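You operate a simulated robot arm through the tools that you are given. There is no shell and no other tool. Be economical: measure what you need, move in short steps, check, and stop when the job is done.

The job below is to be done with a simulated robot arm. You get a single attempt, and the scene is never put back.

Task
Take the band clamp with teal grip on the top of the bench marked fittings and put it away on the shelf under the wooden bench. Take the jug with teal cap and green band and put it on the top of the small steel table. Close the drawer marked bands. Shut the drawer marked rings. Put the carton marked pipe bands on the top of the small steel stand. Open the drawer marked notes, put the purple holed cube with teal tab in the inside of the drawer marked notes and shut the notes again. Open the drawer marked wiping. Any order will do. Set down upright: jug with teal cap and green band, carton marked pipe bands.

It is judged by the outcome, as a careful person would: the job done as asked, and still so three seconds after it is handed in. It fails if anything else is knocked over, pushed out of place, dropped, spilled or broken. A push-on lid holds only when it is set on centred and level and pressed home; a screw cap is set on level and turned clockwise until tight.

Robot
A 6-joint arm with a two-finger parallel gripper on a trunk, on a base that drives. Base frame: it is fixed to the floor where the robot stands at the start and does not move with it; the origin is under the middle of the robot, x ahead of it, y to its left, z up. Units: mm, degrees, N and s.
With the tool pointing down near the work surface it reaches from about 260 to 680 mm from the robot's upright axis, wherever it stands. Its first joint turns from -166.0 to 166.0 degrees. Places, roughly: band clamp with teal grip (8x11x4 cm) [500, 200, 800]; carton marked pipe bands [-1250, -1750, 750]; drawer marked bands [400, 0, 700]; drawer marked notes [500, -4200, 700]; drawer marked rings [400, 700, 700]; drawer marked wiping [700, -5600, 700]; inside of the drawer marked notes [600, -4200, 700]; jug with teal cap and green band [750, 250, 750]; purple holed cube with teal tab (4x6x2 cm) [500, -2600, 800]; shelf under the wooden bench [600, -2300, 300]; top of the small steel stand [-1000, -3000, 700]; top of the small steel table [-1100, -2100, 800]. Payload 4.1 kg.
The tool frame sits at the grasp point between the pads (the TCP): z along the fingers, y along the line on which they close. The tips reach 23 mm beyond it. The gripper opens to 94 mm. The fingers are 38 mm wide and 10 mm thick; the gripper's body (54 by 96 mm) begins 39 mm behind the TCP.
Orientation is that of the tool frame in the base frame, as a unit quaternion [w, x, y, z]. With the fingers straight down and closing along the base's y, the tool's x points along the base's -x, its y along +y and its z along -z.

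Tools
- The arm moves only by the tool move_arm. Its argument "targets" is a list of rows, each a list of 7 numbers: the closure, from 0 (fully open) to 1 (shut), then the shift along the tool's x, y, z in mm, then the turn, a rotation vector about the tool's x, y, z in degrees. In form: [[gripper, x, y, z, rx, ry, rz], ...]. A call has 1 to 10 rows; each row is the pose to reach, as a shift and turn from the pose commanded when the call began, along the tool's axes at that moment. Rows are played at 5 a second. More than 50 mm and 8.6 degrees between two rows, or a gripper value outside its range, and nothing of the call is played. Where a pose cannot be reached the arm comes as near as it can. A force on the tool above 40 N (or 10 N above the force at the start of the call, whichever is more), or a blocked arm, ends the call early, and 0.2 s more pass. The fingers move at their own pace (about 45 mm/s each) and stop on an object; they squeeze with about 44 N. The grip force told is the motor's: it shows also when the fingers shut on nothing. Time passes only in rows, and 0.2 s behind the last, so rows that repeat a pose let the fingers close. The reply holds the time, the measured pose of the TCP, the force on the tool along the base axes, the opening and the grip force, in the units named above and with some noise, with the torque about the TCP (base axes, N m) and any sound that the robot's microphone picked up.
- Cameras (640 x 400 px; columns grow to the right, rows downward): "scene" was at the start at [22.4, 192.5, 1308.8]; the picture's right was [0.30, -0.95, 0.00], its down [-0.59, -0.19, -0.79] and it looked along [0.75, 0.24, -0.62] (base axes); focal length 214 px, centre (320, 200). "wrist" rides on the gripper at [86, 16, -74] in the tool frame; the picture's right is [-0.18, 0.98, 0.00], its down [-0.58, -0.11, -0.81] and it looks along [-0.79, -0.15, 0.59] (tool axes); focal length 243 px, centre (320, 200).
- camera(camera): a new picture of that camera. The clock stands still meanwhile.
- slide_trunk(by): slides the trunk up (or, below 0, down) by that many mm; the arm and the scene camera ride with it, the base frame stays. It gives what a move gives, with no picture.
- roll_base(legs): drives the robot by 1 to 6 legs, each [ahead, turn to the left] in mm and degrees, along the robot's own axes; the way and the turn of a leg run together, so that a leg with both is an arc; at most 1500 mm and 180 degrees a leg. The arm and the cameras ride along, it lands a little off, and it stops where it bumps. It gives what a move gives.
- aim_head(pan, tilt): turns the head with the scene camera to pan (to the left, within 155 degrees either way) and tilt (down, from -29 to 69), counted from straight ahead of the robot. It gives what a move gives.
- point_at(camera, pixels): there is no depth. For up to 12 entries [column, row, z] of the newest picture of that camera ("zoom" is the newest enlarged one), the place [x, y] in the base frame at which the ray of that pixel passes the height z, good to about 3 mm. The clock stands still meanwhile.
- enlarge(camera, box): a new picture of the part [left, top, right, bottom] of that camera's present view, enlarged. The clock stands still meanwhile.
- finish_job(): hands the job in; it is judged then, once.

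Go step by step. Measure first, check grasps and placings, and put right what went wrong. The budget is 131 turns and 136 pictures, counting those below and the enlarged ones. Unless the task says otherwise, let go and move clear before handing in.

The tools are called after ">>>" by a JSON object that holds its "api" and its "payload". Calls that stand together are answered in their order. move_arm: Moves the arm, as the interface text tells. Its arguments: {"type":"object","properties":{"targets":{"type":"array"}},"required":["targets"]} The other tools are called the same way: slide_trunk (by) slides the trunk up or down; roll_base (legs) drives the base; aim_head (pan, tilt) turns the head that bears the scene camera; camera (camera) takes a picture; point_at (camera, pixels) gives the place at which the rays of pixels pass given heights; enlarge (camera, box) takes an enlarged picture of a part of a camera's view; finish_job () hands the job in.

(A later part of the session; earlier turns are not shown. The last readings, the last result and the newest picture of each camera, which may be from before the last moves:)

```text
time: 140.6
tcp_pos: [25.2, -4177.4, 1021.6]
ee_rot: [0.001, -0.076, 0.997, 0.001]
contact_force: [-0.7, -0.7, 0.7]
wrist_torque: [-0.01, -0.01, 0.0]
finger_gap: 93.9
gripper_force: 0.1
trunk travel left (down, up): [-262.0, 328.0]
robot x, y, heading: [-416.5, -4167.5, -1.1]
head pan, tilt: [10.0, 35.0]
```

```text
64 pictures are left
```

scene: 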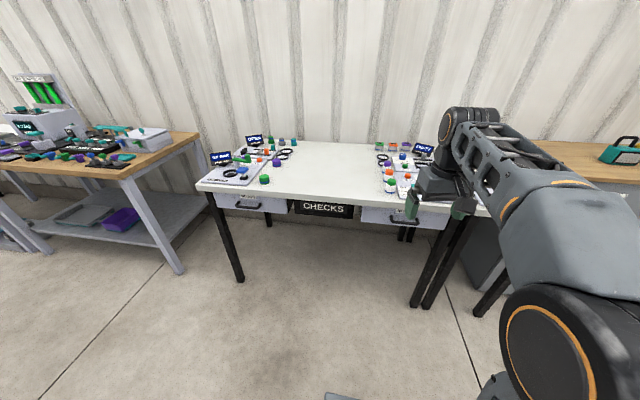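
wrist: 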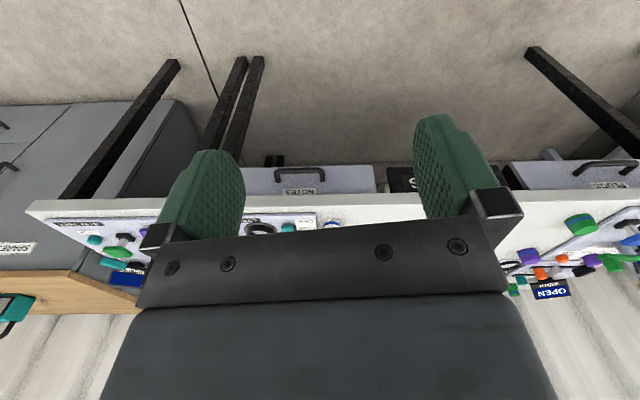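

The right-hand drawer of the CHECKS bench is ahead; I zoom in on labels and triangulate the handle.

>>> {"api": "enlarge", "payload": {"camera": "wrist", "box": [220, 140, 400, 230]}}

>>> {"api": "enlarge", "payload": {"camera": "scene", "box": [340, 190, 470, 270]}}

>>> {"api": "point_at", "payload": {"camera": "wrist", "pixels": [[300, 170, 690], [300, 170, 720]]}}

>>> {"api": "point_at", "payload": {"camera": "scene", "pixels": [[405, 221, 690], [405, 221, 720]]}}

```text
3.56 times, centred on (310, 185) of wrist
```

zoom: 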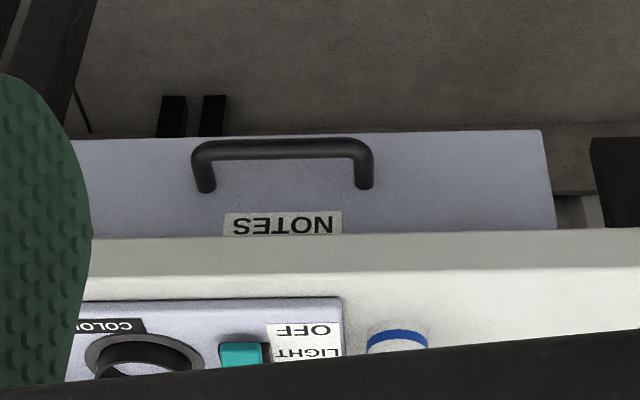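

```text
4.92 times, centred on (405, 230) of scene
```

zoom: 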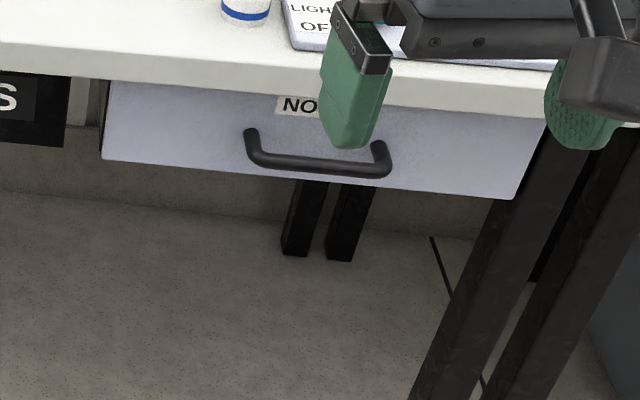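

```text
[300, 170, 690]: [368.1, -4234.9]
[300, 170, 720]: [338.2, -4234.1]
```

```text
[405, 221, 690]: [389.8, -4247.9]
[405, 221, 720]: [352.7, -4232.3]
```

NOTES handle is near (357, -4236, 706). I creep forward 55 mm, square the tool, then turn it horizontal with the fingers closing vertically in front of the handle.

>>> {"api": "roll_base", "payload": {"legs": [[55, 1.1]]}}

>>> {"api": "move_arm", "payload": {"targets": [[0, 0, 0, 0, 0, 0, 5], [0, 0, 0, 0, 0, 0, 9.8]]}}

>>> {"api": "move_arm", "payload": {"targets": [[0, -19, -6, 30, -4.62, -4.62, 4.62], [0, -38, -12, 60, -9.24, -9.24, 9.24], [0, -57, -18, 90, -13.86, -13.86, 13.86], [0, -76, -24, 120, -18.48, -18.48, 18.48], [0, -95, -30, 155, -23.1, -23.1, 23.1], [0, -114, -36, 190, -27.7, -27.7, 27.7], [0, -133, -42, 225, -32.3, -32.3, 32.3], [0, -152, -48, 260, -37, -37, 37], [0, -171, -54, 290, -41.6, -41.6, 41.6], [0, -190, -59, 316, -46.2, -46.2, 46.2]]}}

>>> {"api": "move_arm", "payload": {"targets": [[0, 0, 0, 0, -4.6, -4.6, 4.6], [0, 0, 0, 0, -9.2, -9.2, 9.2], [0, 0, 0, 0, -13.8, -13.8, 13.8], [0, 0, 0, 0, -18.4, -18.4, 18.4], [0, 0, 0, 0, -23.1, -23.1, 23.1]]}}

>>> {"api": "camera", "payload": {"camera": "scene"}}

>>> {"api": "camera", "payload": {"camera": "wrist"}}

```text
time: 141.6
tcp_pos: [81.5, -4169.5, 1022.8]
ee_rot: [0.002, -0.087, 0.996, 0.002]
contact_force: [1.0, -0.1, -0.1]
wrist_torque: [-0.02, -0.01, 0.01]
finger_gap: 94.2
gripper_force: 0.1
trunk travel left (down, up): [-262.0, 328.0]
robot x, y, heading: [-365.5, -4165.2, 0.3]
head pan, tilt: [10.0, 35.0]
```

```text
time: 142.2
tcp_pos: [81.3, -4168.4, 1022.5]
ee_rot: [0.002, -0.001, 1.0, 0.001]
contact_force: [1.0, 0.0, 0.2]
wrist_torque: [0.0, 0.03, -0.01]
finger_gap: 94.0
gripper_force: 0.0
trunk travel left (down, up): [-262.0, 328.0]
robot x, y, heading: [-359.1, -4167.5, -0.3]
head pan, tilt: [10.0, 35.0]
```

```text
time: 144.4
tcp_pos: [272.3, -4226.7, 704.6]
ee_rot: [0.372, 0.37, 0.766, 0.372]
contact_force: [0.6, 0.1, -0.2]
wrist_torque: [0.02, -0.02, -0.04]
finger_gap: 93.8
gripper_force: 0.0
trunk travel left (down, up): [-262.0, 328.0]
robot x, y, heading: [-357.9, -4168.2, -0.2]
head pan, tilt: [10.0, 35.0]
```

```text
time: 145.6
tcp_pos: [267.2, -4258.3, 708.8]
ee_rot: [0.494, 0.493, 0.506, 0.507]
contact_force: [0.0, 1.3, 0.4]
wrist_torque: [-0.03, 0.0, 0.04]
finger_gap: 94.1
gripper_force: 0.0
out of reach, approached as far as the arm can: row 5
trunk travel left (down, up): [-262.0, 328.0]
robot x, y, heading: [-360.0, -4162.9, -0.1]
head pan, tilt: [10.0, 35.0]
```

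```text
61 pictures are left
```

scene: 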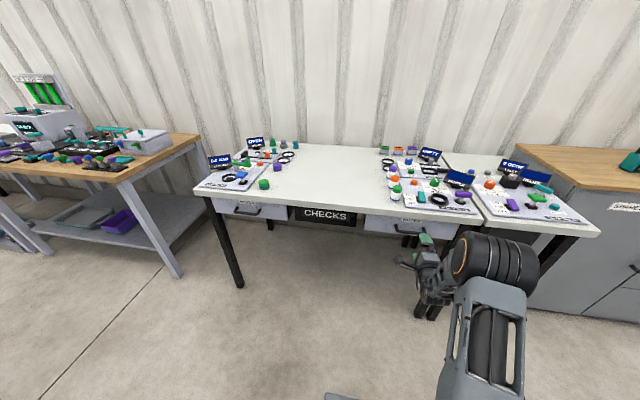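

```text
60 pictures are left
```

wrist: 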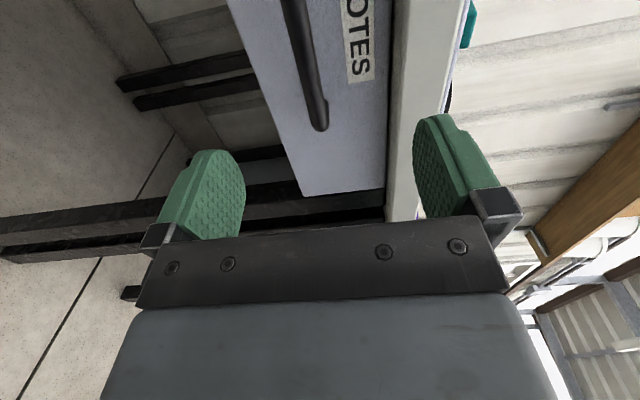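

Fingers are open above/below the handle's height, slightly right of it. I check the bar's height with the wrist picture.

>>> {"api": "point_at", "payload": {"camera": "wrist", "pixels": [[300, 50, 700], [300, 50, 690], [300, 50, 680], [300, 50, 705], [318, 120, 700], [318, 120, 690], [318, 120, 705]]}}

>>> {"api": "enlarge", "payload": {"camera": "scene", "box": [350, 180, 480, 280]}}

```text
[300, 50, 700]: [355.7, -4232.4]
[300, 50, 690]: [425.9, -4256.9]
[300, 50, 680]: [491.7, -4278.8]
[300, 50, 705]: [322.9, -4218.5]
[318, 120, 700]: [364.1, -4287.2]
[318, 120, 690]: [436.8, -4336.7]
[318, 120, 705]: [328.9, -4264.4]
```

```text
4.00 times, centred on (415, 230) of scene
```

zoom: 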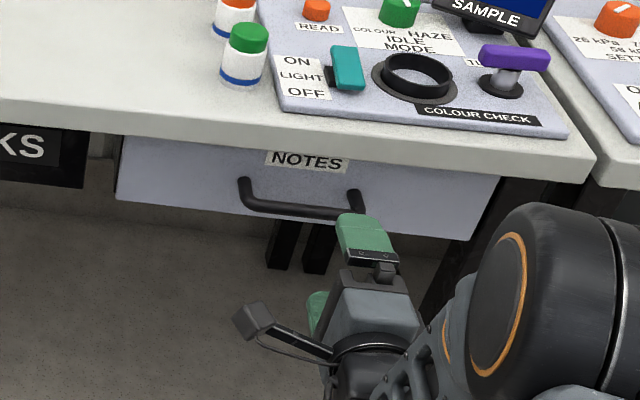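

Bar is at z≈700, x≈357. I advance over it, adjust 22 mm left and 8 mm down, and close.

>>> {"api": "move_arm", "payload": {"targets": [[0, 10, -4, 20, 0, 0, 0], [0, 22, -8, 45, 0, 0, 0], [0, 22, -8, 65, 0, 0, 0], [0, 22, -8, 82, 0, 0, 0], [0, 22, -8, 82, 0, 0, 0]]}}

>>> {"api": "camera", "payload": {"camera": "wrist"}}

```text
time: 146.8
tcp_pos: [349.4, -4263.0, 702.7]
ee_rot: [0.492, 0.492, 0.507, 0.508]
contact_force: [-0.3, 0.5, 0.4]
wrist_torque: [-0.01, -0.04, 0.0]
finger_gap: 94.1
gripper_force: 0.1
out of reach, approached as far as the arm can: row 1, 2, 3, 4, 5
trunk travel left (down, up): [-262.0, 328.0]
robot x, y, heading: [-360.7, -4166.8, -0.2]
head pan, tilt: [10.0, 35.0]
```

```text
58 pictures are left
```

wrist: 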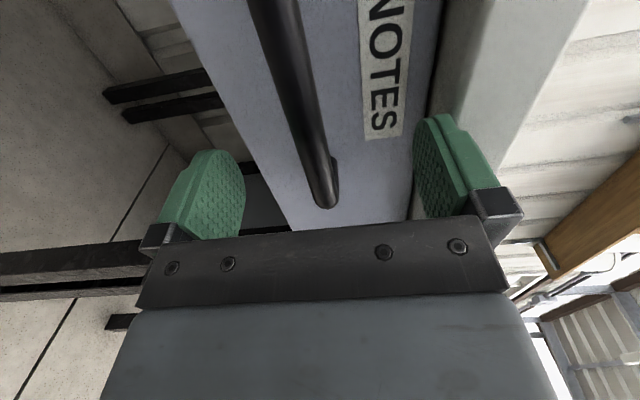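

The fingers straddle the bar near its end. I close on it and check.

>>> {"api": "move_arm", "payload": {"targets": [[0.5, 0, 0, 0, 0, 0, 0], [1, 0, 0, 0, 0, 0, 0], [1, 0, 0, 0, 0, 0, 0], [1, 0, 0, 0, 0, 0, 0], [1, 0, 0, 0, 0, 0, 0], [1, 0, 0, 0, 0, 0, 0]]}}

>>> {"api": "camera", "payload": {"camera": "wrist"}}

```text
time: 148.2
tcp_pos: [349.4, -4263.1, 702.2]
ee_rot: [0.491, 0.494, 0.508, 0.507]
contact_force: [-0.4, -0.5, -2.5]
wrist_torque: [-0.41, -0.01, -0.13]
finger_gap: 13.6
gripper_force: 45.0
trunk travel left (down, up): [-262.0, 328.0]
robot x, y, heading: [-362.3, -4163.7, -0.1]
head pan, tilt: [10.0, 35.0]
```

```text
57 pictures are left
```

wrist: 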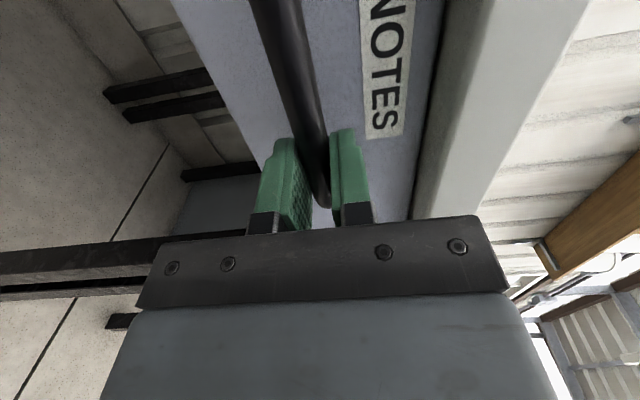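

The bar is gripped (gap 13.6). I pull the drawer by backing the base.

>>> {"api": "roll_base", "payload": {"legs": [[-140, 0]]}}

>>> {"api": "camera", "payload": {"camera": "scene"}}

```text
time: 149.5
tcp_pos: [209.8, -4262.7, 702.7]
ee_rot: [0.492, 0.493, 0.508, 0.507]
contact_force: [0.0, 2.9, -4.3]
wrist_torque: [-0.42, 0.03, 0.08]
finger_gap: 13.6
gripper_force: 44.8
trunk travel left (down, up): [-262.0, 328.0]
robot x, y, heading: [-507.0, -4164.0, 0.2]
head pan, tilt: [10.0, 35.0]
```

```text
56 pictures are left
```

scene: 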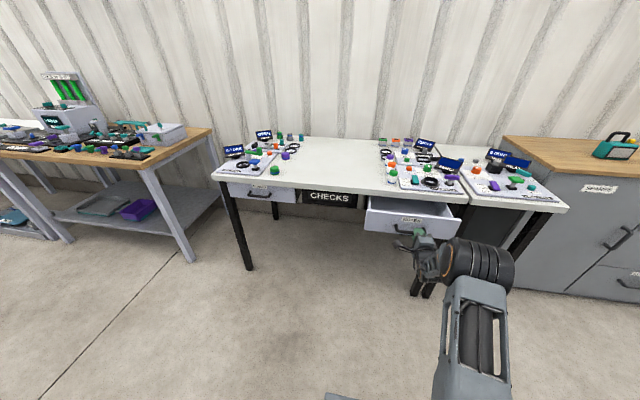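

The drawer is open 140 mm; I pull 60 mm more for room.

>>> {"api": "roll_base", "payload": {"legs": [[-60, 0]]}}

>>> {"api": "enlarge", "payload": {"camera": "scene", "box": [330, 150, 490, 280]}}

```text
time: 150.5
tcp_pos: [149.2, -4262.9, 703.0]
ee_rot: [0.491, 0.493, 0.507, 0.507]
contact_force: [0.2, 0.1, -2.3]
wrist_torque: [-0.44, 0.0, 0.02]
finger_gap: 13.9
gripper_force: 44.3
trunk travel left (down, up): [-262.0, 328.0]
robot x, y, heading: [-562.2, -4165.5, -0.1]
head pan, tilt: [10.0, 35.0]
```

```text
3.08 times, centred on (410, 215) of scene
```

zoom: 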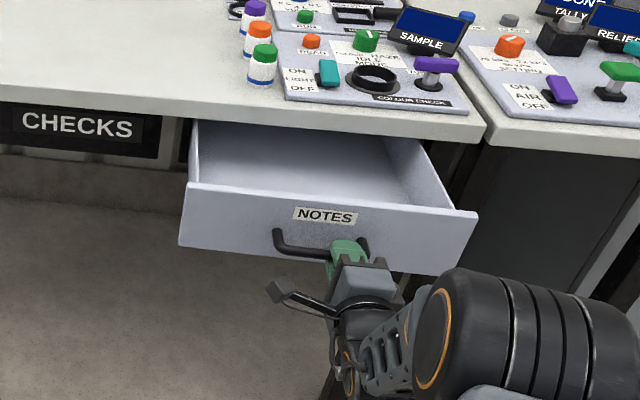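

Drawer NOTES is open 200 mm and empty. I release, back away and go to the wiping drawer with the tool kept horizontal.

>>> {"api": "move_arm", "payload": {"targets": [[0.5, 0, 0, 0, 0, 0, 0], [0, 0, 0, 0, 0, 0, 0], [0, 0, 0, 0, 0, 0, 0], [0, 0, 0, 0, 0, 0, 0]]}}

>>> {"api": "roll_base", "payload": {"legs": [[-130, 0], [0, -90], [1400, 0], [0, 90]]}}

>>> {"api": "camera", "payload": {"camera": "scene"}}

```text
time: 151.5
tcp_pos: [149.2, -4263.4, 703.5]
ee_rot: [0.491, 0.494, 0.507, 0.508]
contact_force: [0.4, -0.4, 0.0]
wrist_torque: [0.02, 0.04, 0.0]
finger_gap: 94.2
gripper_force: 0.0
trunk travel left (down, up): [-262.0, 328.0]
robot x, y, heading: [-557.2, -4165.8, -0.1]
head pan, tilt: [10.0, 35.0]
```

```text
time: 167.0
tcp_pos: [19.1, -5676.3, 703.1]
ee_rot: [0.495, 0.497, 0.504, 0.505]
contact_force: [-0.3, 1.1, 0.2]
wrist_torque: [0.0, 0.01, 0.0]
finger_gap: 94.2
gripper_force: 0.0
trunk travel left (down, up): [-262.0, 328.0]
robot x, y, heading: [-692.8, -5568.1, -0.9]
head pan, tilt: [10.0, 35.0]
```

```text
54 pictures are left
```

scene: 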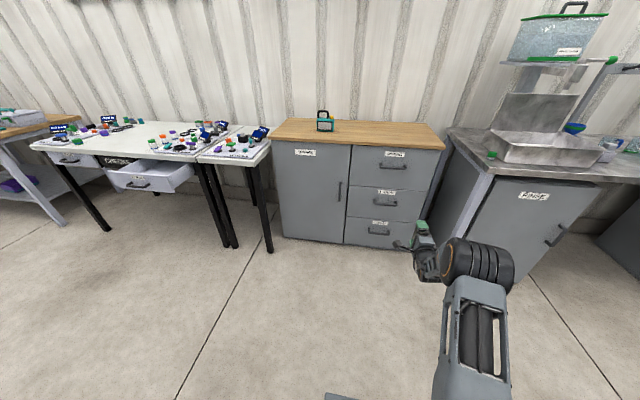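

The grey cabinet has three drawers; I zoom to read the labels.

>>> {"api": "enlarge", "payload": {"camera": "scene", "box": [270, 110, 450, 260]}}

>>> {"api": "camera", "payload": {"camera": "wrist"}}

```text
2.67 times, centred on (360, 185) of scene
```

zoom: 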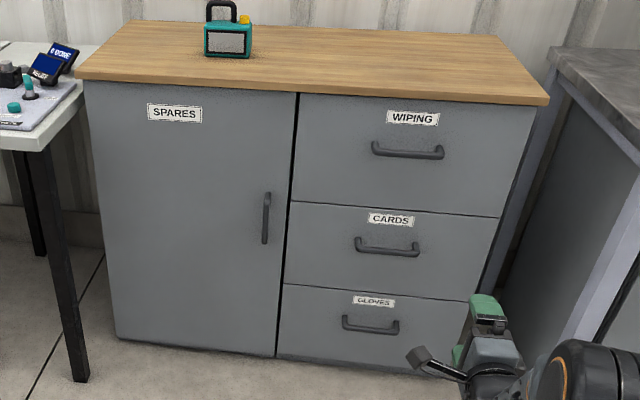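

```text
52 pictures are left
```

wrist: 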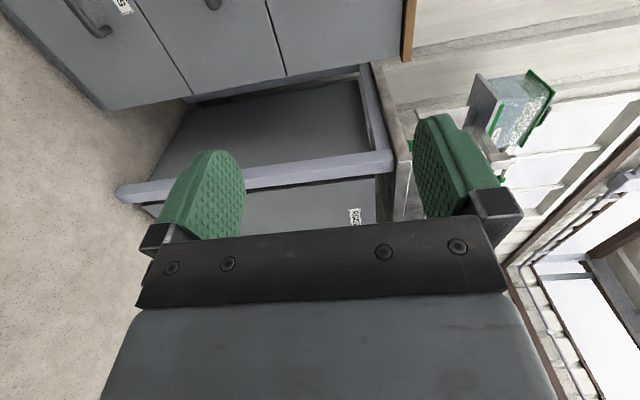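

>>> {"api": "point_at", "payload": {"camera": "zoom", "pixels": [[408, 152, 650], [408, 152, 700], [408, 152, 750], [372, 148, 700], [444, 155, 700], [296, 92, 850], [548, 100, 850], [115, 335, 0], [275, 356, 0], [408, 325, 300]]}}

```text
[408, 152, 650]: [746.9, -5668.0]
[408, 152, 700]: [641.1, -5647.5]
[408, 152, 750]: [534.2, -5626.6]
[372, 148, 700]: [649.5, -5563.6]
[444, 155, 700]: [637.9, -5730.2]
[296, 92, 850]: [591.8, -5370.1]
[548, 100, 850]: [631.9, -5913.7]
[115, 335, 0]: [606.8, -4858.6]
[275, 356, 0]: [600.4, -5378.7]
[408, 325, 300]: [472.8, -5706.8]
```

WIPING is the top drawer; handle near (565, -5633, 735). I drive closer and re-measure.

>>> {"api": "roll_base", "payload": {"legs": [[410, 1.5]]}}

>>> {"api": "camera", "payload": {"camera": "scene"}}

>>> {"api": "camera", "payload": {"camera": "wrist"}}

```text
time: 169.5
tcp_pos: [430.8, -5658.0, 703.9]
ee_rot: [0.487, 0.489, 0.512, 0.511]
contact_force: [-0.6, -0.1, -0.1]
wrist_torque: [0.02, 0.03, 0.0]
finger_gap: 93.7
gripper_force: 0.1
trunk travel left (down, up): [-262.0, 328.0]
robot x, y, heading: [-281.8, -5569.5, 1.0]
head pan, tilt: [10.0, 35.0]
```

```text
51 pictures are left
```

scene: 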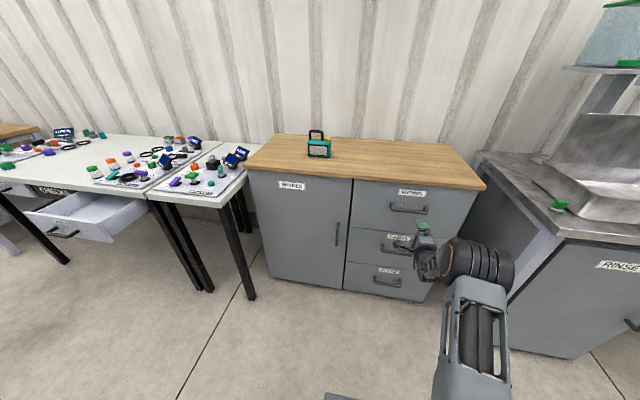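

```text
50 pictures are left
```

wrist: 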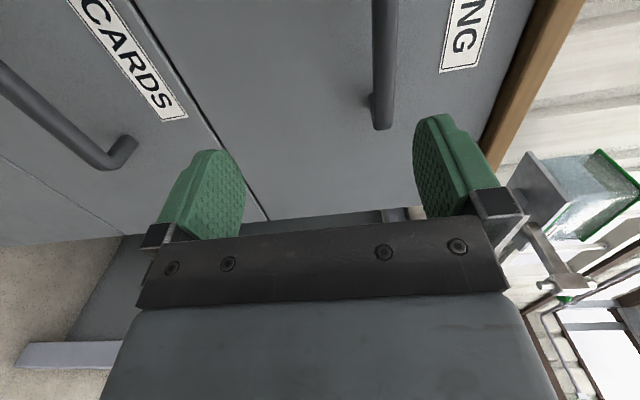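

>>> {"api": "point_at", "payload": {"camera": "wrist", "pixels": [[384, 60, 730], [384, 60, 740], [384, 60, 750], [381, 122, 730], [381, 122, 740], [381, 122, 750]]}}

>>> {"api": "point_at", "payload": {"camera": "scene", "pixels": [[408, 208, 720], [408, 208, 740], [408, 208, 760], [391, 206, 740], [427, 211, 740]]}}

```text
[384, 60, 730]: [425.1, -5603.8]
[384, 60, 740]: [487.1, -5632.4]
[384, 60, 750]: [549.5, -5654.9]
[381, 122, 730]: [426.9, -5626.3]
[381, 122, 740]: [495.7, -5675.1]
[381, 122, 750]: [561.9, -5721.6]
```

```text
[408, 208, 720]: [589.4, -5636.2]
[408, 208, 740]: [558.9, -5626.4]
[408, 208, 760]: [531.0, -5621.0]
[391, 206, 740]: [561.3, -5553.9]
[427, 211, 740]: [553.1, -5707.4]
```

Bar is at about (546, -5625, 749). I raise the tool 45 mm and roll forward onto the bar.

>>> {"api": "move_arm", "payload": {"targets": [[0, 0, 20, 0, 0, 0, 0], [0, 0, 45, 0, 0, 0, 0], [0, 0, 45, 0, 0, 0, 0]]}}

>>> {"api": "roll_base", "payload": {"legs": [[75, 0]]}}

>>> {"api": "camera", "payload": {"camera": "wrist"}}

```text
time: 170.3
tcp_pos: [431.7, -5657.4, 748.4]
ee_rot: [0.488, 0.49, 0.511, 0.511]
contact_force: [0.2, 0.4, 0.9]
wrist_torque: [0.01, 0.02, 0.01]
finger_gap: 93.9
gripper_force: 0.0
trunk travel left (down, up): [-262.0, 328.0]
robot x, y, heading: [-281.2, -5568.4, 0.7]
head pan, tilt: [10.0, 35.0]
```

```text
time: 171.4
tcp_pos: [506.9, -5655.8, 748.3]
ee_rot: [0.488, 0.489, 0.511, 0.511]
contact_force: [1.0, 0.1, 0.6]
wrist_torque: [-0.03, -0.02, -0.05]
finger_gap: 93.9
gripper_force: 0.0
trunk travel left (down, up): [-262.0, 328.0]
robot x, y, heading: [-205.3, -5572.3, 0.8]
head pan, tilt: [10.0, 35.0]
```

```text
49 pictures are left
```

wrist: 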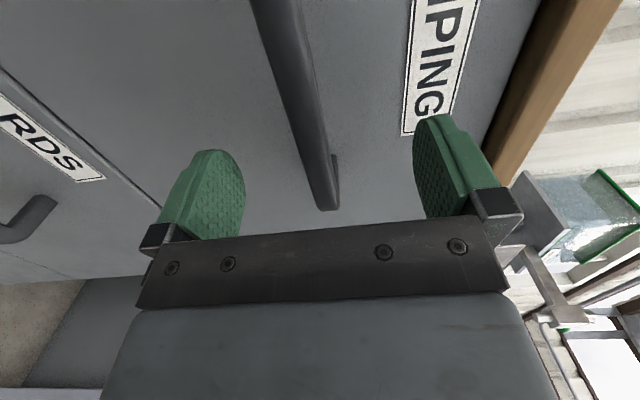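

This view matches the earlier good grasp (bar end at (328,205)). I nudge 6 mm forward and close.

>>> {"api": "move_arm", "payload": {"targets": [[0, 0, 0, 6, 0, 0, 0], [0.5, 0, 0, 6, 0, 0, 0], [1, 0, 0, 6, 0, 0, 0], [1, 0, 0, 6, 0, 0, 0], [1, 0, 0, 6, 0, 0, 0], [1, 0, 0, 6, 0, 0, 0], [1, 0, 0, 6, 0, 0, 0]]}}

>>> {"api": "roll_base", "payload": {"legs": [[-150, 0]]}}

>>> {"api": "camera", "payload": {"camera": "scene"}}

```text
time: 173.0
tcp_pos: [513.6, -5655.7, 746.4]
ee_rot: [0.487, 0.49, 0.512, 0.511]
contact_force: [0.0, -0.1, -7.8]
wrist_torque: [-0.25, 0.11, -0.05]
finger_gap: 13.9
gripper_force: 45.2
trunk travel left (down, up): [-262.0, 328.0]
robot x, y, heading: [-205.5, -5572.1, 0.6]
head pan, tilt: [10.0, 35.0]
```

```text
time: 174.3
tcp_pos: [365.5, -5656.4, 746.6]
ee_rot: [0.486, 0.489, 0.513, 0.511]
contact_force: [-0.4, 7.4, -13.6]
wrist_torque: [-0.07, 0.16, -0.21]
finger_gap: 14.1
gripper_force: 45.3
trunk travel left (down, up): [-262.0, 328.0]
robot x, y, heading: [-348.6, -5570.1, 1.2]
head pan, tilt: [10.0, 35.0]
```

```text
48 pictures are left
```

scene: 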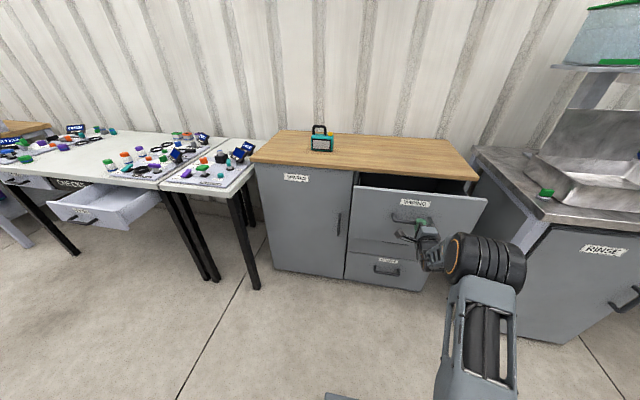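

Wiping is open ~150 mm; I pull a little further, then release and back off.

>>> {"api": "roll_base", "payload": {"legs": [[-60, 0]]}}

>>> {"api": "move_arm", "payload": {"targets": [[0.5, 0, 0, 0, 0, 0, 0], [0, 0, 0, 0, 0, 0, 0], [0, 0, 0, 0, 0, 0, 0], [0, 0, 0, 0, 0, 0, 0]]}}

>>> {"api": "roll_base", "payload": {"legs": [[-200, 0]]}}

>>> {"api": "camera", "payload": {"camera": "scene"}}

```text
time: 175.3
tcp_pos: [305.1, -5655.2, 747.8]
ee_rot: [0.486, 0.489, 0.513, 0.511]
contact_force: [-0.4, 3.3, -5.9]
wrist_torque: [-0.09, 0.08, -0.55]
finger_gap: 13.8
gripper_force: 44.7
trunk travel left (down, up): [-262.0, 328.0]
robot x, y, heading: [-417.5, -5572.5, 0.8]
head pan, tilt: [10.0, 35.0]
```

```text
time: 176.3
tcp_pos: [303.6, -5656.1, 747.9]
ee_rot: [0.486, 0.489, 0.513, 0.512]
contact_force: [-0.5, -0.6, -0.2]
wrist_torque: [-0.02, 0.0, 0.0]
finger_gap: 94.0
gripper_force: 0.1
trunk travel left (down, up): [-262.0, 328.0]
robot x, y, heading: [-414.0, -5571.4, 1.1]
head pan, tilt: [10.0, 35.0]
```

```text
time: 177.9
tcp_pos: [103.4, -5658.4, 747.6]
ee_rot: [0.486, 0.489, 0.513, 0.512]
contact_force: [-0.1, -0.6, -0.1]
wrist_torque: [0.01, -0.01, 0.01]
finger_gap: 94.2
gripper_force: 0.1
trunk travel left (down, up): [-262.0, 328.0]
robot x, y, heading: [-619.0, -5575.0, 1.1]
head pan, tilt: [10.0, 35.0]
```

```text
47 pictures are left
```

scene: 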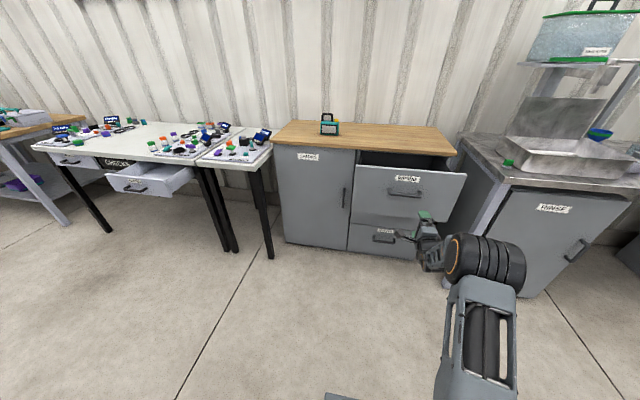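

Wiping is open. I set the tool pointing down again, high, and drive to the wooden bench for the cube.

>>> {"api": "move_arm", "payload": {"targets": [[0, 0, 28, -15, 4.73, 4.73, -4.73], [0, 0, 56, -30, 9.46, 9.46, -9.46], [0, 0, 84, -45, 14.2, 14.2, -14.2], [0, 0, 112, -60, 18.9, 18.9, -18.9], [0, 0, 140, -75, 23.7, 23.7, -23.7], [0, 0, 168, -90, 28.4, 28.4, -28.4], [0, 0, 196, -105, 33.1, 33.1, -33.1], [0, 0, 224, -120, 37.8, 37.8, -37.8], [0, 0, 252, -135, 42.6, 42.6, -42.6], [0, 0, 280, -150, 47.3, 47.3, -47.3]]}}

>>> {"api": "move_arm", "payload": {"targets": [[0, 0, 0, 0, 4.4, 4.4, -4.4], [0, 0, 0, 0, 8.8, 8.8, -8.8], [0, 0, 0, 0, 13.2, 13.2, -13.2], [0, 0, 0, 0, 17.6, 17.6, -17.6], [0, 0, 0, 0, 22, 22, -22]]}}

>>> {"api": "roll_base", "payload": {"legs": [[0, 74], [1113, 0], [0, 15], [1500, 0], [400, 0], [0, -90]]}}

>>> {"api": "camera", "payload": {"camera": "scene"}}

```text
time: 180.1
tcp_pos: [-46.0, -5668.3, 1028.2]
ee_rot: [0.179, 0.166, 0.951, 0.192]
contact_force: [-0.9, 0.0, -0.2]
wrist_torque: [0.02, 0.0, -0.01]
finger_gap: 94.0
gripper_force: 0.1
trunk travel left (down, up): [-262.0, 328.0]
robot x, y, heading: [-613.6, -5575.5, 1.3]
head pan, tilt: [10.0, 35.0]
```

```text
time: 181.3
tcp_pos: [-45.4, -5667.2, 1029.1]
ee_rot: [-0.004, -0.026, 1.0, 0.0]
contact_force: [-0.1, 0.2, -0.3]
wrist_torque: [0.02, -0.01, 0.01]
finger_gap: 94.1
gripper_force: 0.0
trunk travel left (down, up): [-262.0, 328.0]
robot x, y, heading: [-615.0, -5575.0, 1.0]
head pan, tilt: [10.0, 35.0]
```

```text
time: 204.1
tcp_pos: [231.8, -2698.2, 1028.2]
ee_rot: [-0.003, -0.015, 1.0, 0.0]
contact_force: [-0.3, 0.3, -0.8]
wrist_torque: [-0.04, 0.0, 0.01]
finger_gap: 94.1
gripper_force: 0.1
trunk travel left (down, up): [-262.0, 328.0]
robot x, y, heading: [-338.1, -2593.0, -0.3]
head pan, tilt: [10.0, 35.0]
```

```text
46 pictures are left
```

scene: 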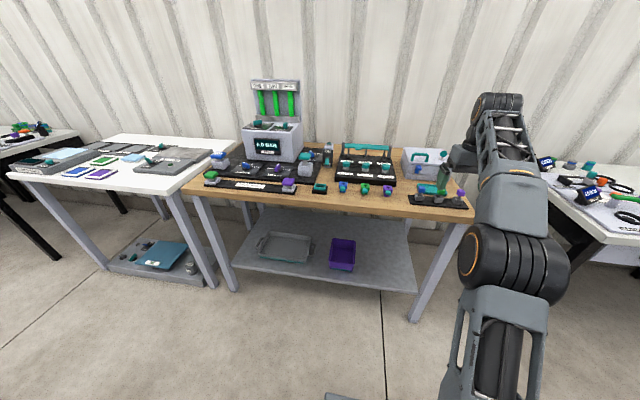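

The wooden bench is ahead, with its lower shelf (tray, purple bin). I zoom on the small cubes.

>>> {"api": "enlarge", "payload": {"camera": "scene", "box": [300, 140, 480, 220]}}

>>> {"api": "camera", "payload": {"camera": "wrist"}}

```text
3.56 times, centred on (390, 180) of scene
```

zoom: 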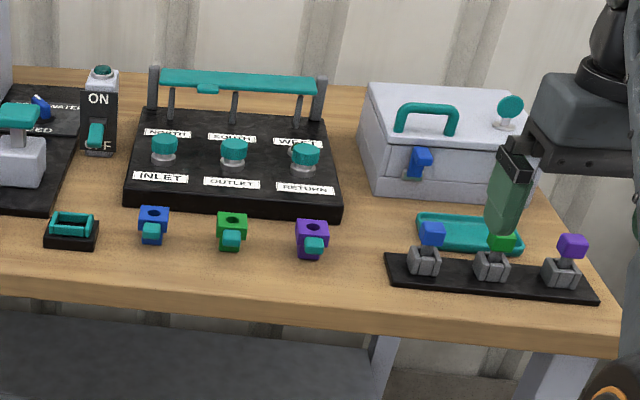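

```text
44 pictures are left
```

wrist: 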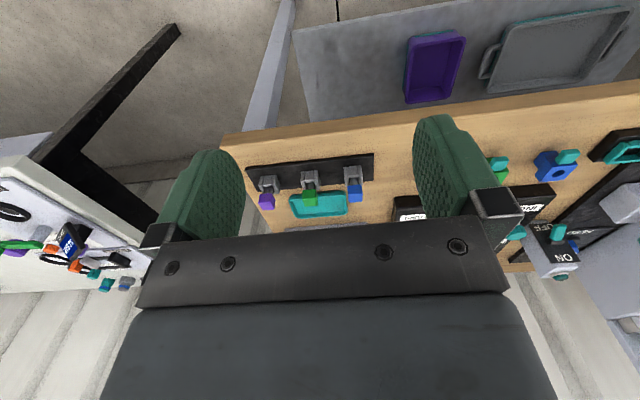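

>>> {"api": "point_at", "payload": {"camera": "zoom", "pixels": [[312, 232, 800], [312, 232, 830], [312, 232, 860], [400, 320, 800], [400, 320, 850]]}}

>>> {"api": "point_at", "payload": {"camera": "scene", "pixels": [[234, 266, 300], [415, 292, 300], [250, 215, 300], [237, 290, 0], [411, 322, 0], [342, 253, 300], [285, 245, 300], [385, 250, 300]]}}

>>> {"api": "roll_base", "payload": {"legs": [[310, 0.3]]}}

>>> {"api": "aim_head", "payload": {"pan": -8, "tilt": 50}}

>>> {"api": "camera", "payload": {"camera": "scene"}}

>>> {"api": "camera", "payload": {"camera": "wrist"}}

```text
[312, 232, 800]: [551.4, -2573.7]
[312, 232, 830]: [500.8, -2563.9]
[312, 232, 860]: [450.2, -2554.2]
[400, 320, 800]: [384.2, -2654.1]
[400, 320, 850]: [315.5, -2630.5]
```

```text
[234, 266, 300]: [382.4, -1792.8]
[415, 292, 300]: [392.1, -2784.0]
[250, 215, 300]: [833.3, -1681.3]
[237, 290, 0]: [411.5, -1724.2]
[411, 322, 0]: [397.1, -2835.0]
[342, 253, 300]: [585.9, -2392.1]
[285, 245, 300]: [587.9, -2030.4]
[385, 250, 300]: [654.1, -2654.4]
```

```text
time: 206.2
tcp_pos: [539.4, -2694.7, 1028.0]
ee_rot: [-0.003, -0.019, 1.0, 0.0]
contact_force: [-0.5, -0.5, -0.4]
wrist_torque: [0.0, -0.03, 0.02]
finger_gap: 94.0
gripper_force: 0.1
trunk travel left (down, up): [-262.0, 328.0]
robot x, y, heading: [-30.4, -2596.2, 0.2]
head pan, tilt: [10.0, 35.0]
```

```text
time: 207.0
tcp_pos: [539.0, -2695.5, 1027.9]
ee_rot: [-0.003, -0.017, 1.0, -0.001]
contact_force: [0.0, 0.5, 0.3]
wrist_torque: [-0.01, 0.01, 0.01]
finger_gap: 94.1
gripper_force: 0.1
trunk travel left (down, up): [-262.0, 328.0]
robot x, y, heading: [-34.1, -2590.2, -0.1]
head pan, tilt: [-8.0, 50.0]
```

```text
43 pictures are left
```

scene: 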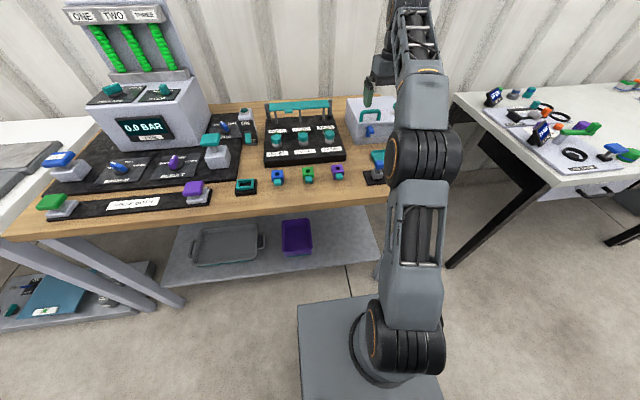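

```text
42 pictures are left
```

wrist: 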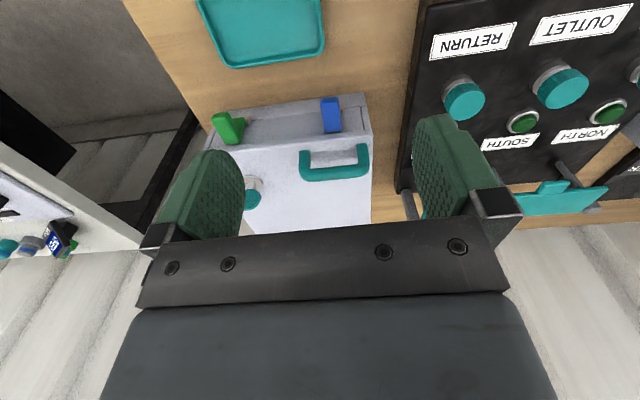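

Cube is at (338,171) in the scene. I bring the tool over it to see it in the wrist camera.

>>> {"api": "move_arm", "payload": {"targets": [[0, 30, 43, 0, 0, 0, 0], [0, 60, 86, 0, 0, 0, 0], [0, 95, 130, 20, 0, 0, 0], [0, 95, 130, 40, 0, 0, 0]]}}

>>> {"api": "camera", "payload": {"camera": "wrist"}}

>>> {"api": "enlarge", "payload": {"camera": "scene", "box": [220, 130, 400, 220]}}

```text
refused: row 1 steps farther than a row can; nothing moved
```

```text
41 pictures are left
```

wrist: 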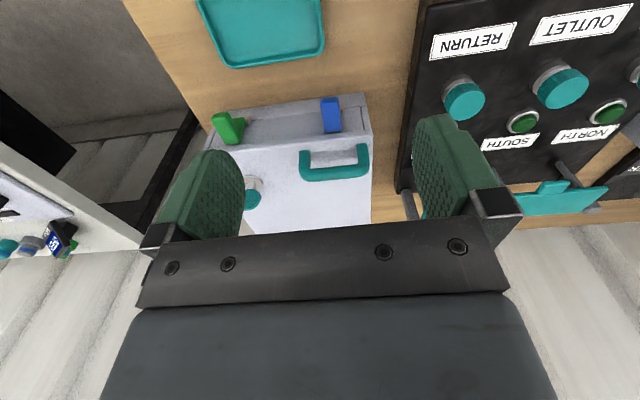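

```text
3.56 times, centred on (310, 175) of scene
```

zoom: 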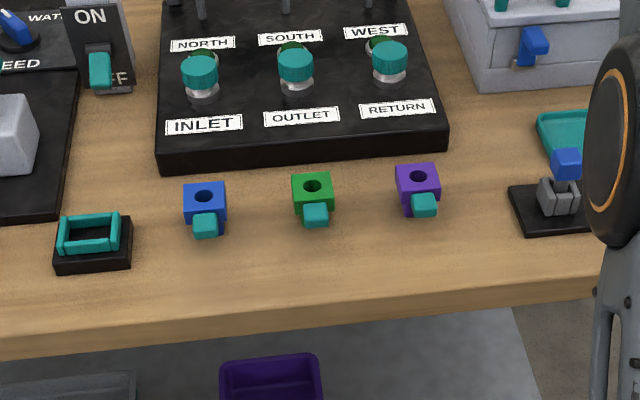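

>>> {"api": "move_arm", "payload": {"targets": [[0, 26, 35, 0, 0, 0, 0], [0, 52, 70, 0, 0, 0, 0], [0, 78, 105, 10, 0, 0, 0], [0, 95, 130, 30, 0, 0, 0], [0, 95, 130, 40, 0, 0, 0]]}}

>>> {"api": "enlarge", "payload": {"camera": "wrist", "box": [200, 0, 440, 150]}}

```text
time: 208.2
tcp_pos: [437.0, -2567.6, 989.0]
ee_rot: [-0.002, -0.019, 1.0, 0.0]
contact_force: [0.8, 0.7, -0.3]
wrist_torque: [0.0, -0.03, -0.01]
finger_gap: 94.1
gripper_force: 0.1
trunk travel left (down, up): [-262.0, 328.0]
robot x, y, heading: [-29.9, -2594.7, 0.1]
head pan, tilt: [-8.0, 50.0]
```

```text
2.67 times, centred on (320, 75) of wrist
```

zoom: 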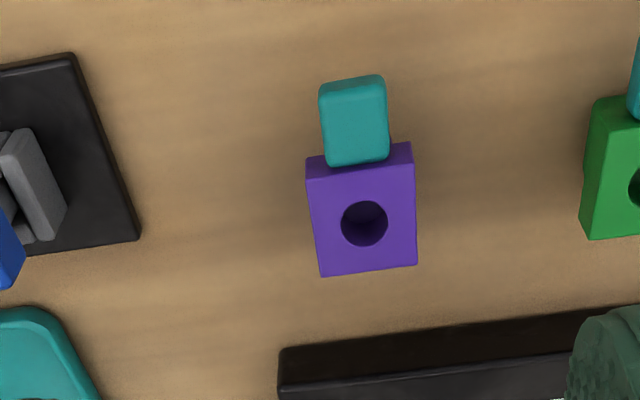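

>>> {"api": "point_at", "payload": {"camera": "zoom", "pixels": [[364, 222, 800], [364, 222, 820], [364, 222, 840], [322, 276, 830], [417, 263, 830], [310, 186, 830], [412, 175, 830], [354, 80, 830]]}}

>>> {"api": "point_at", "payload": {"camera": "scene", "pixels": [[337.5, 168.3, 800], [337.5, 168.3, 820], [337.5, 168.3, 840]]}}

```text
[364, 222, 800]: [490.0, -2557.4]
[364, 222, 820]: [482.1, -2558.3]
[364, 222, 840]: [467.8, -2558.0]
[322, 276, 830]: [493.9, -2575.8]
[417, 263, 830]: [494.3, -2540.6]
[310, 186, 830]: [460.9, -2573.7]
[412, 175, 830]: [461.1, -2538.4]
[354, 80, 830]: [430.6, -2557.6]
```

```text
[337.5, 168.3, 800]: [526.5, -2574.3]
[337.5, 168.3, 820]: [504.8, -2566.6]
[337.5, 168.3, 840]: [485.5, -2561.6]
```

Cube centre ≈ (470, -2558). I descend toward it and look again for height.

>>> {"api": "move_arm", "payload": {"targets": [[0, -16, 5, 30, 0, 0, 0], [0, -33, 10, 60, 0, 0, 0], [0, -33, 10, 95, 0, 0, 0]]}}

>>> {"api": "camera", "payload": {"camera": "wrist"}}

>>> {"api": "enlarge", "payload": {"camera": "scene", "box": [270, 110, 400, 210]}}

```text
time: 209.0
tcp_pos: [470.4, -2557.1, 893.3]
ee_rot: [-0.003, -0.018, 1.0, -0.001]
contact_force: [0.6, -0.6, 0.6]
wrist_torque: [-0.01, -0.05, 0.02]
finger_gap: 94.1
gripper_force: 0.0
trunk travel left (down, up): [-262.0, 328.0]
robot x, y, heading: [-33.8, -2594.5, 0.2]
head pan, tilt: [-8.0, 50.0]
```

```text
38 pictures are left
```

wrist: 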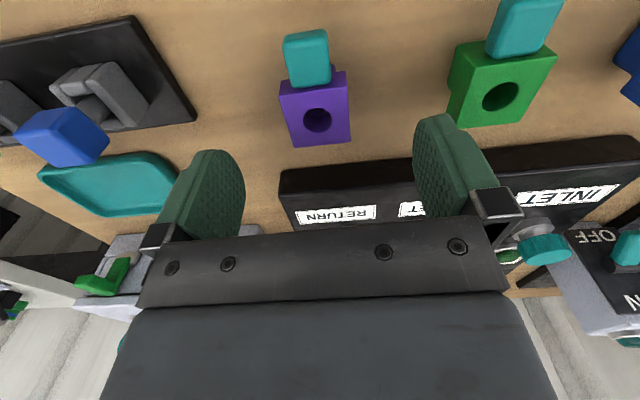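

```text
4.00 times, centred on (335, 160) of scene
```

zoom: 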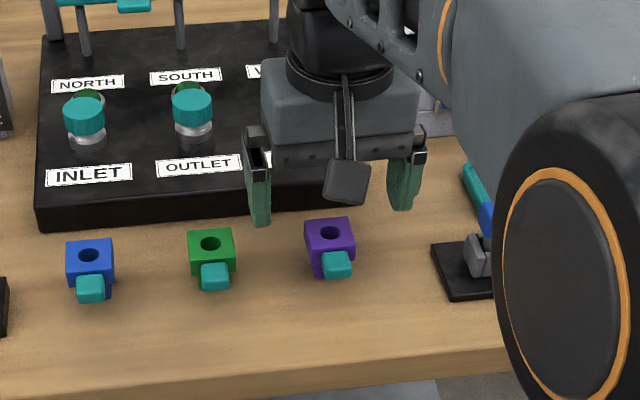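

>>> {"api": "point_at", "payload": {"camera": "wrist", "pixels": [[317, 119, 800], [317, 119, 815], [317, 119, 830], [317, 119, 845], [290, 148, 830], [352, 141, 830], [281, 95, 830], [349, 85, 830]]}}

>>> {"api": "point_at", "payload": {"camera": "zoom", "pixels": [[329, 233, 800], [329, 233, 815], [329, 233, 830], [329, 233, 845]]}}

```text
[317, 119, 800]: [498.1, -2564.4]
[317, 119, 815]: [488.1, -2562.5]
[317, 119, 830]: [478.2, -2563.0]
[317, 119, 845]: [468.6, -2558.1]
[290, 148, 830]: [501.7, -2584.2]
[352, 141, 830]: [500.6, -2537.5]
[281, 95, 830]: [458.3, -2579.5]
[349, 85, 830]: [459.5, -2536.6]
```

```text
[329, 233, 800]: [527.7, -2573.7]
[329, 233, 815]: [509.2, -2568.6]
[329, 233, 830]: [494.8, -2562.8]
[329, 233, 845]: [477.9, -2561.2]
```

Estimates give a top near z≈850. I descend slowly with force watch.

>>> {"api": "move_arm", "payload": {"targets": [[0, 4, -3, 15, 0, 0, 0], [0, 4, -3, 25, 0, 0, 0], [0, 4, -3, 32, 0, 0, 0], [0, 4, -3, 38, 0, 0, 0], [0, 4, -3, 43, 0, 0, 0]]}}

>>> {"api": "enlarge", "payload": {"camera": "scene", "box": [270, 110, 400, 210]}}

```text
time: 210.2
tcp_pos: [466.8, -2559.4, 850.9]
ee_rot: [-0.002, -0.019, 1.0, -0.001]
contact_force: [0.8, 0.5, -0.8]
wrist_torque: [0.01, -0.01, 0.03]
finger_gap: 94.0
gripper_force: 0.1
trunk travel left (down, up): [-262.0, 328.0]
robot x, y, heading: [-28.4, -2592.2, 0.1]
head pan, tilt: [-8.0, 50.0]
```

```text
4.00 times, centred on (335, 160) of scene
```

zoom: 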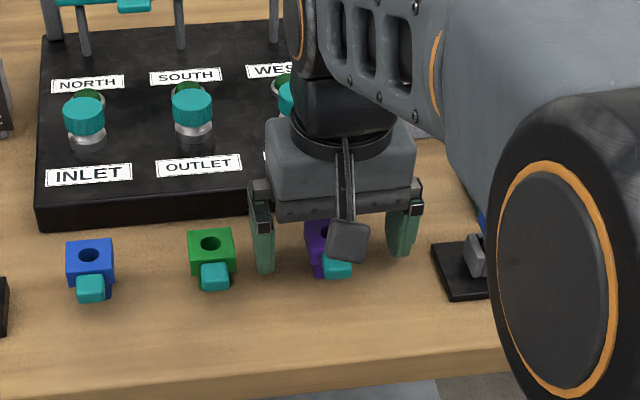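

The fingers straddle the cube with tips near its base. I go 8 mm lower gently and close.

>>> {"api": "move_arm", "payload": {"targets": [[0, 0, 0, 4, 0, 0, 0], [0, 0, 0, 8, 0, 0, 0], [0.5, 0, 0, 8, 0, 0, 0], [1, 0, 0, 8, 0, 0, 0], [1, 0, 0, 8, 0, 0, 0], [1, 0, 0, 8, 0, 0, 0], [1, 0, 0, 8, 0, 0, 0]]}}

>>> {"api": "camera", "payload": {"camera": "wrist"}}

```text
time: 211.8
tcp_pos: [466.4, -2561.2, 844.2]
ee_rot: [-0.002, -0.018, 1.0, 0.001]
contact_force: [-0.4, -4.1, 8.9]
wrist_torque: [-0.34, -0.15, -0.09]
finger_gap: 32.6
gripper_force: 44.7
trunk travel left (down, up): [-262.0, 328.0]
robot x, y, heading: [-33.1, -2594.3, 0.1]
head pan, tilt: [-8.0, 50.0]
```

```text
35 pictures are left
```

wrist: 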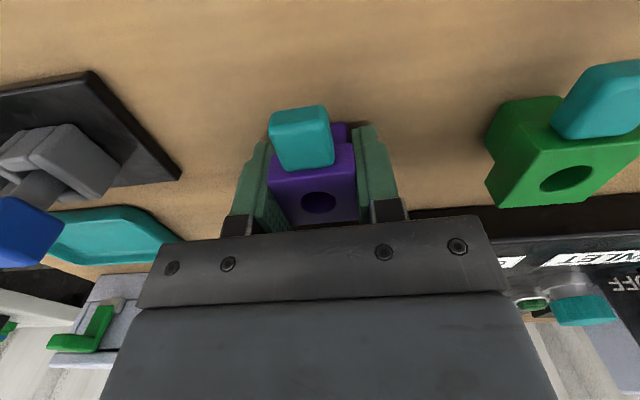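

Cube gripped (gap 32.6). I lift, draw in, and drive back to the notes drawer.

>>> {"api": "move_arm", "payload": {"targets": [[1, 0, 0, -15, 0, 0, 0], [1, 0, 0, -50, 0, 0, 0], [1, 0, 0, -95, 0, 0, 0], [1, 20, 0, -135, 0, 0, 0], [1, 50, 0, -160, 0, 0, 0], [1, 85, 0, -170, 0, 0, 0], [1, 110, 0, -170, 0, 0, 0]]}}

>>> {"api": "camera", "payload": {"camera": "wrist"}}

>>> {"api": "roll_base", "payload": {"legs": [[-350, 0], [0, -90], [1500, 0], [150, 0], [0, 90], [140, 0]]}}

>>> {"api": "camera", "payload": {"camera": "scene"}}

```text
time: 213.4
tcp_pos: [358.5, -2565.7, 1013.8]
ee_rot: [-0.003, -0.019, 1.0, 0.0]
contact_force: [-0.3, 0.0, -0.5]
wrist_torque: [-0.01, 0.02, 0.02]
finger_gap: 32.6
gripper_force: 44.0
trunk travel left (down, up): [-262.0, 328.0]
robot x, y, heading: [-30.6, -2590.8, 0.2]
head pan, tilt: [-8.0, 50.0]
```

```text
34 pictures are left
```

wrist: 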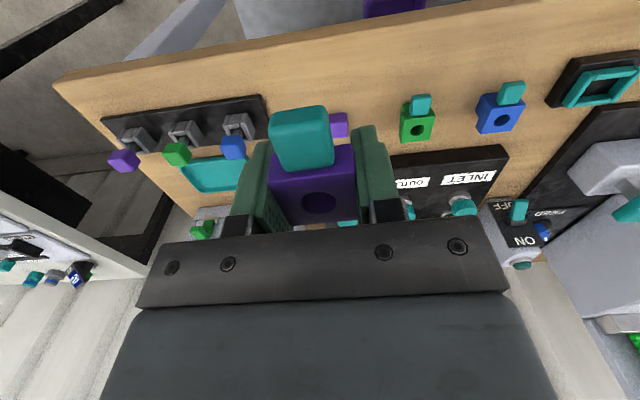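

```text
time: 232.2
tcp_pos: [132.2, -4234.4, 1012.1]
ee_rot: [-0.003, -0.004, 1.0, 0.001]
contact_force: [-0.2, 0.1, 0.1]
wrist_torque: [-0.01, -0.02, 0.03]
finger_gap: 32.6
gripper_force: 44.7
trunk travel left (down, up): [-262.0, 328.0]
robot x, y, heading: [-257.0, -4254.8, -1.1]
head pan, tilt: [-8.0, 50.0]
```

```text
33 pictures are left
```

scene: 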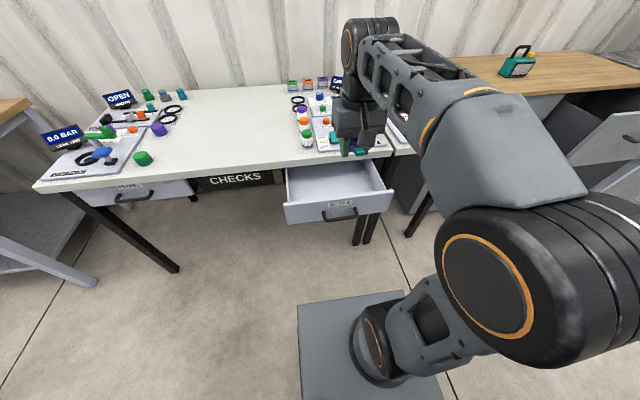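

The cube is held and the notes drawer is open ahead. To keep the wrist camera clear of the drawer front I turn the tool ~86° about vertical while moving over the opening (x≈270).

>>> {"api": "move_arm", "payload": {"targets": [[1, -14, 0, 0, 0, 0, 8.6], [1, -28, 0, 0, 0, 0, 17.2], [1, -42, 0, 0, 0, 0, 25.8], [1, -56, 0, 0, 0, 0, 34.4], [1, -70, 0, 0, 0, 0, 43], [1, -84, 0, 0, 0, 0, 51.6], [1, -98, 0, 0, 0, 0, 60.2], [1, -112, 0, 20, 0, 0, 68.8], [1, -126, 0, 50, 0, 0, 77.4], [1, -139, -1, 80, 0, 0, 86]]}}

>>> {"api": "camera", "payload": {"camera": "scene"}}

>>> {"api": "camera", "payload": {"camera": "wrist"}}

```text
time: 234.4
tcp_pos: [271.3, -4234.5, 933.1]
ee_rot: [-0.003, 0.68, 0.733, -0.001]
contact_force: [0.6, -0.7, -1.3]
wrist_torque: [-0.02, 0.0, 0.02]
finger_gap: 32.4
gripper_force: 43.9
trunk travel left (down, up): [-262.0, 328.0]
robot x, y, heading: [-258.5, -4254.1, -1.4]
head pan, tilt: [-8.0, 50.0]
```

```text
32 pictures are left
```

scene: 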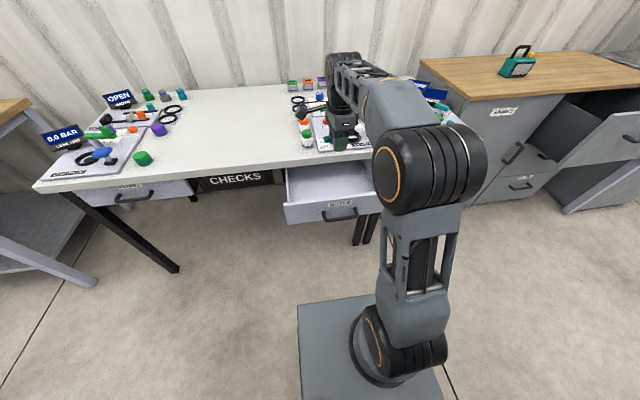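

```text
31 pictures are left
```

wrist: 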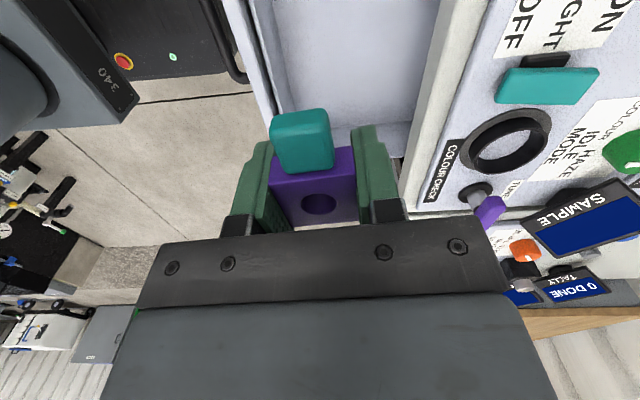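

>>> {"api": "point_at", "payload": {"camera": "wrist", "pixels": [[420, 150, 820], [440, 40, 820], [405, 195, 785], [270, 90, 780], [255, 40, 780], [283, 40, 690], [400, 160, 690]]}}

```text
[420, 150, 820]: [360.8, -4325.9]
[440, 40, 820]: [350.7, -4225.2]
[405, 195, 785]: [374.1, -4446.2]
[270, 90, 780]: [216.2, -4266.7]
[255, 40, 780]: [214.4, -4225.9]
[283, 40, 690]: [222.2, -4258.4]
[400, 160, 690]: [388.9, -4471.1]
```

Opening spans x 220–350, so I shift to x≈285 and descend into the drawer.

>>> {"api": "move_arm", "payload": {"targets": [[1, -1, 7, 20, 0, 0, 0], [1, -1, 13, 50, 0, 0, 0], [1, -1, 13, 85, 0, 0, 0], [1, -1, 13, 120, 0, 0, 0], [1, -1, 13, 150, 0, 0, 0], [1, -1, 13, 175, 0, 0, 0], [1, -1, 13, 190, 0, 0, 0], [1, -1, 13, 197, 0, 0, 0]]}}

>>> {"api": "camera", "payload": {"camera": "wrist"}}

```text
time: 236.2
tcp_pos: [282.3, -4234.5, 734.4]
ee_rot: [-0.002, 0.678, 0.735, -0.001]
contact_force: [-0.1, -0.2, 0.5]
wrist_torque: [0.0, -0.02, -0.01]
finger_gap: 32.6
gripper_force: 44.0
trunk travel left (down, up): [-262.0, 328.0]
robot x, y, heading: [-258.6, -4253.3, -1.3]
head pan, tilt: [-8.0, 50.0]
```

```text
30 pictures are left
```

wrist: 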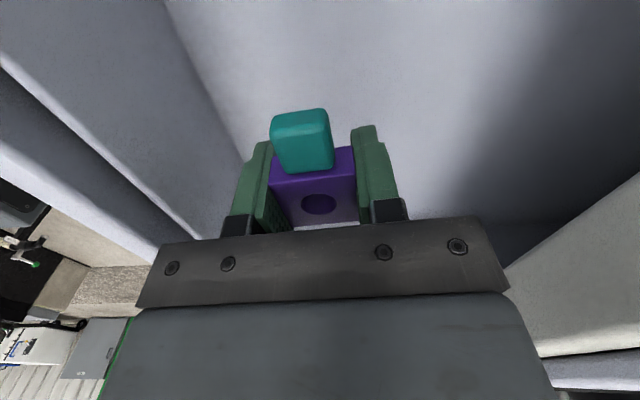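

The cube is inside the drawer. I lower in 4 mm steps until contact.

>>> {"api": "move_arm", "payload": {"targets": [[1, 0, 0, 4, 0, 0, 0], [1, 0, 0, 8, 0, 0, 0], [1, 0, 0, 12, 0, 0, 0], [1, 0, 0, 16, 0, 0, 0], [1, 0, 0, 19, 0, 0, 0]]}}

```text
time: 237.4
tcp_pos: [281.7, -4235.5, 714.9]
ee_rot: [-0.002, 0.678, 0.735, -0.001]
contact_force: [-0.1, -0.8, 0.2]
wrist_torque: [0.01, 0.02, -0.02]
finger_gap: 32.8
gripper_force: 43.6
trunk travel left (down, up): [-262.0, 328.0]
robot x, y, heading: [-258.3, -4251.6, -1.5]
head pan, tilt: [-8.0, 50.0]
```

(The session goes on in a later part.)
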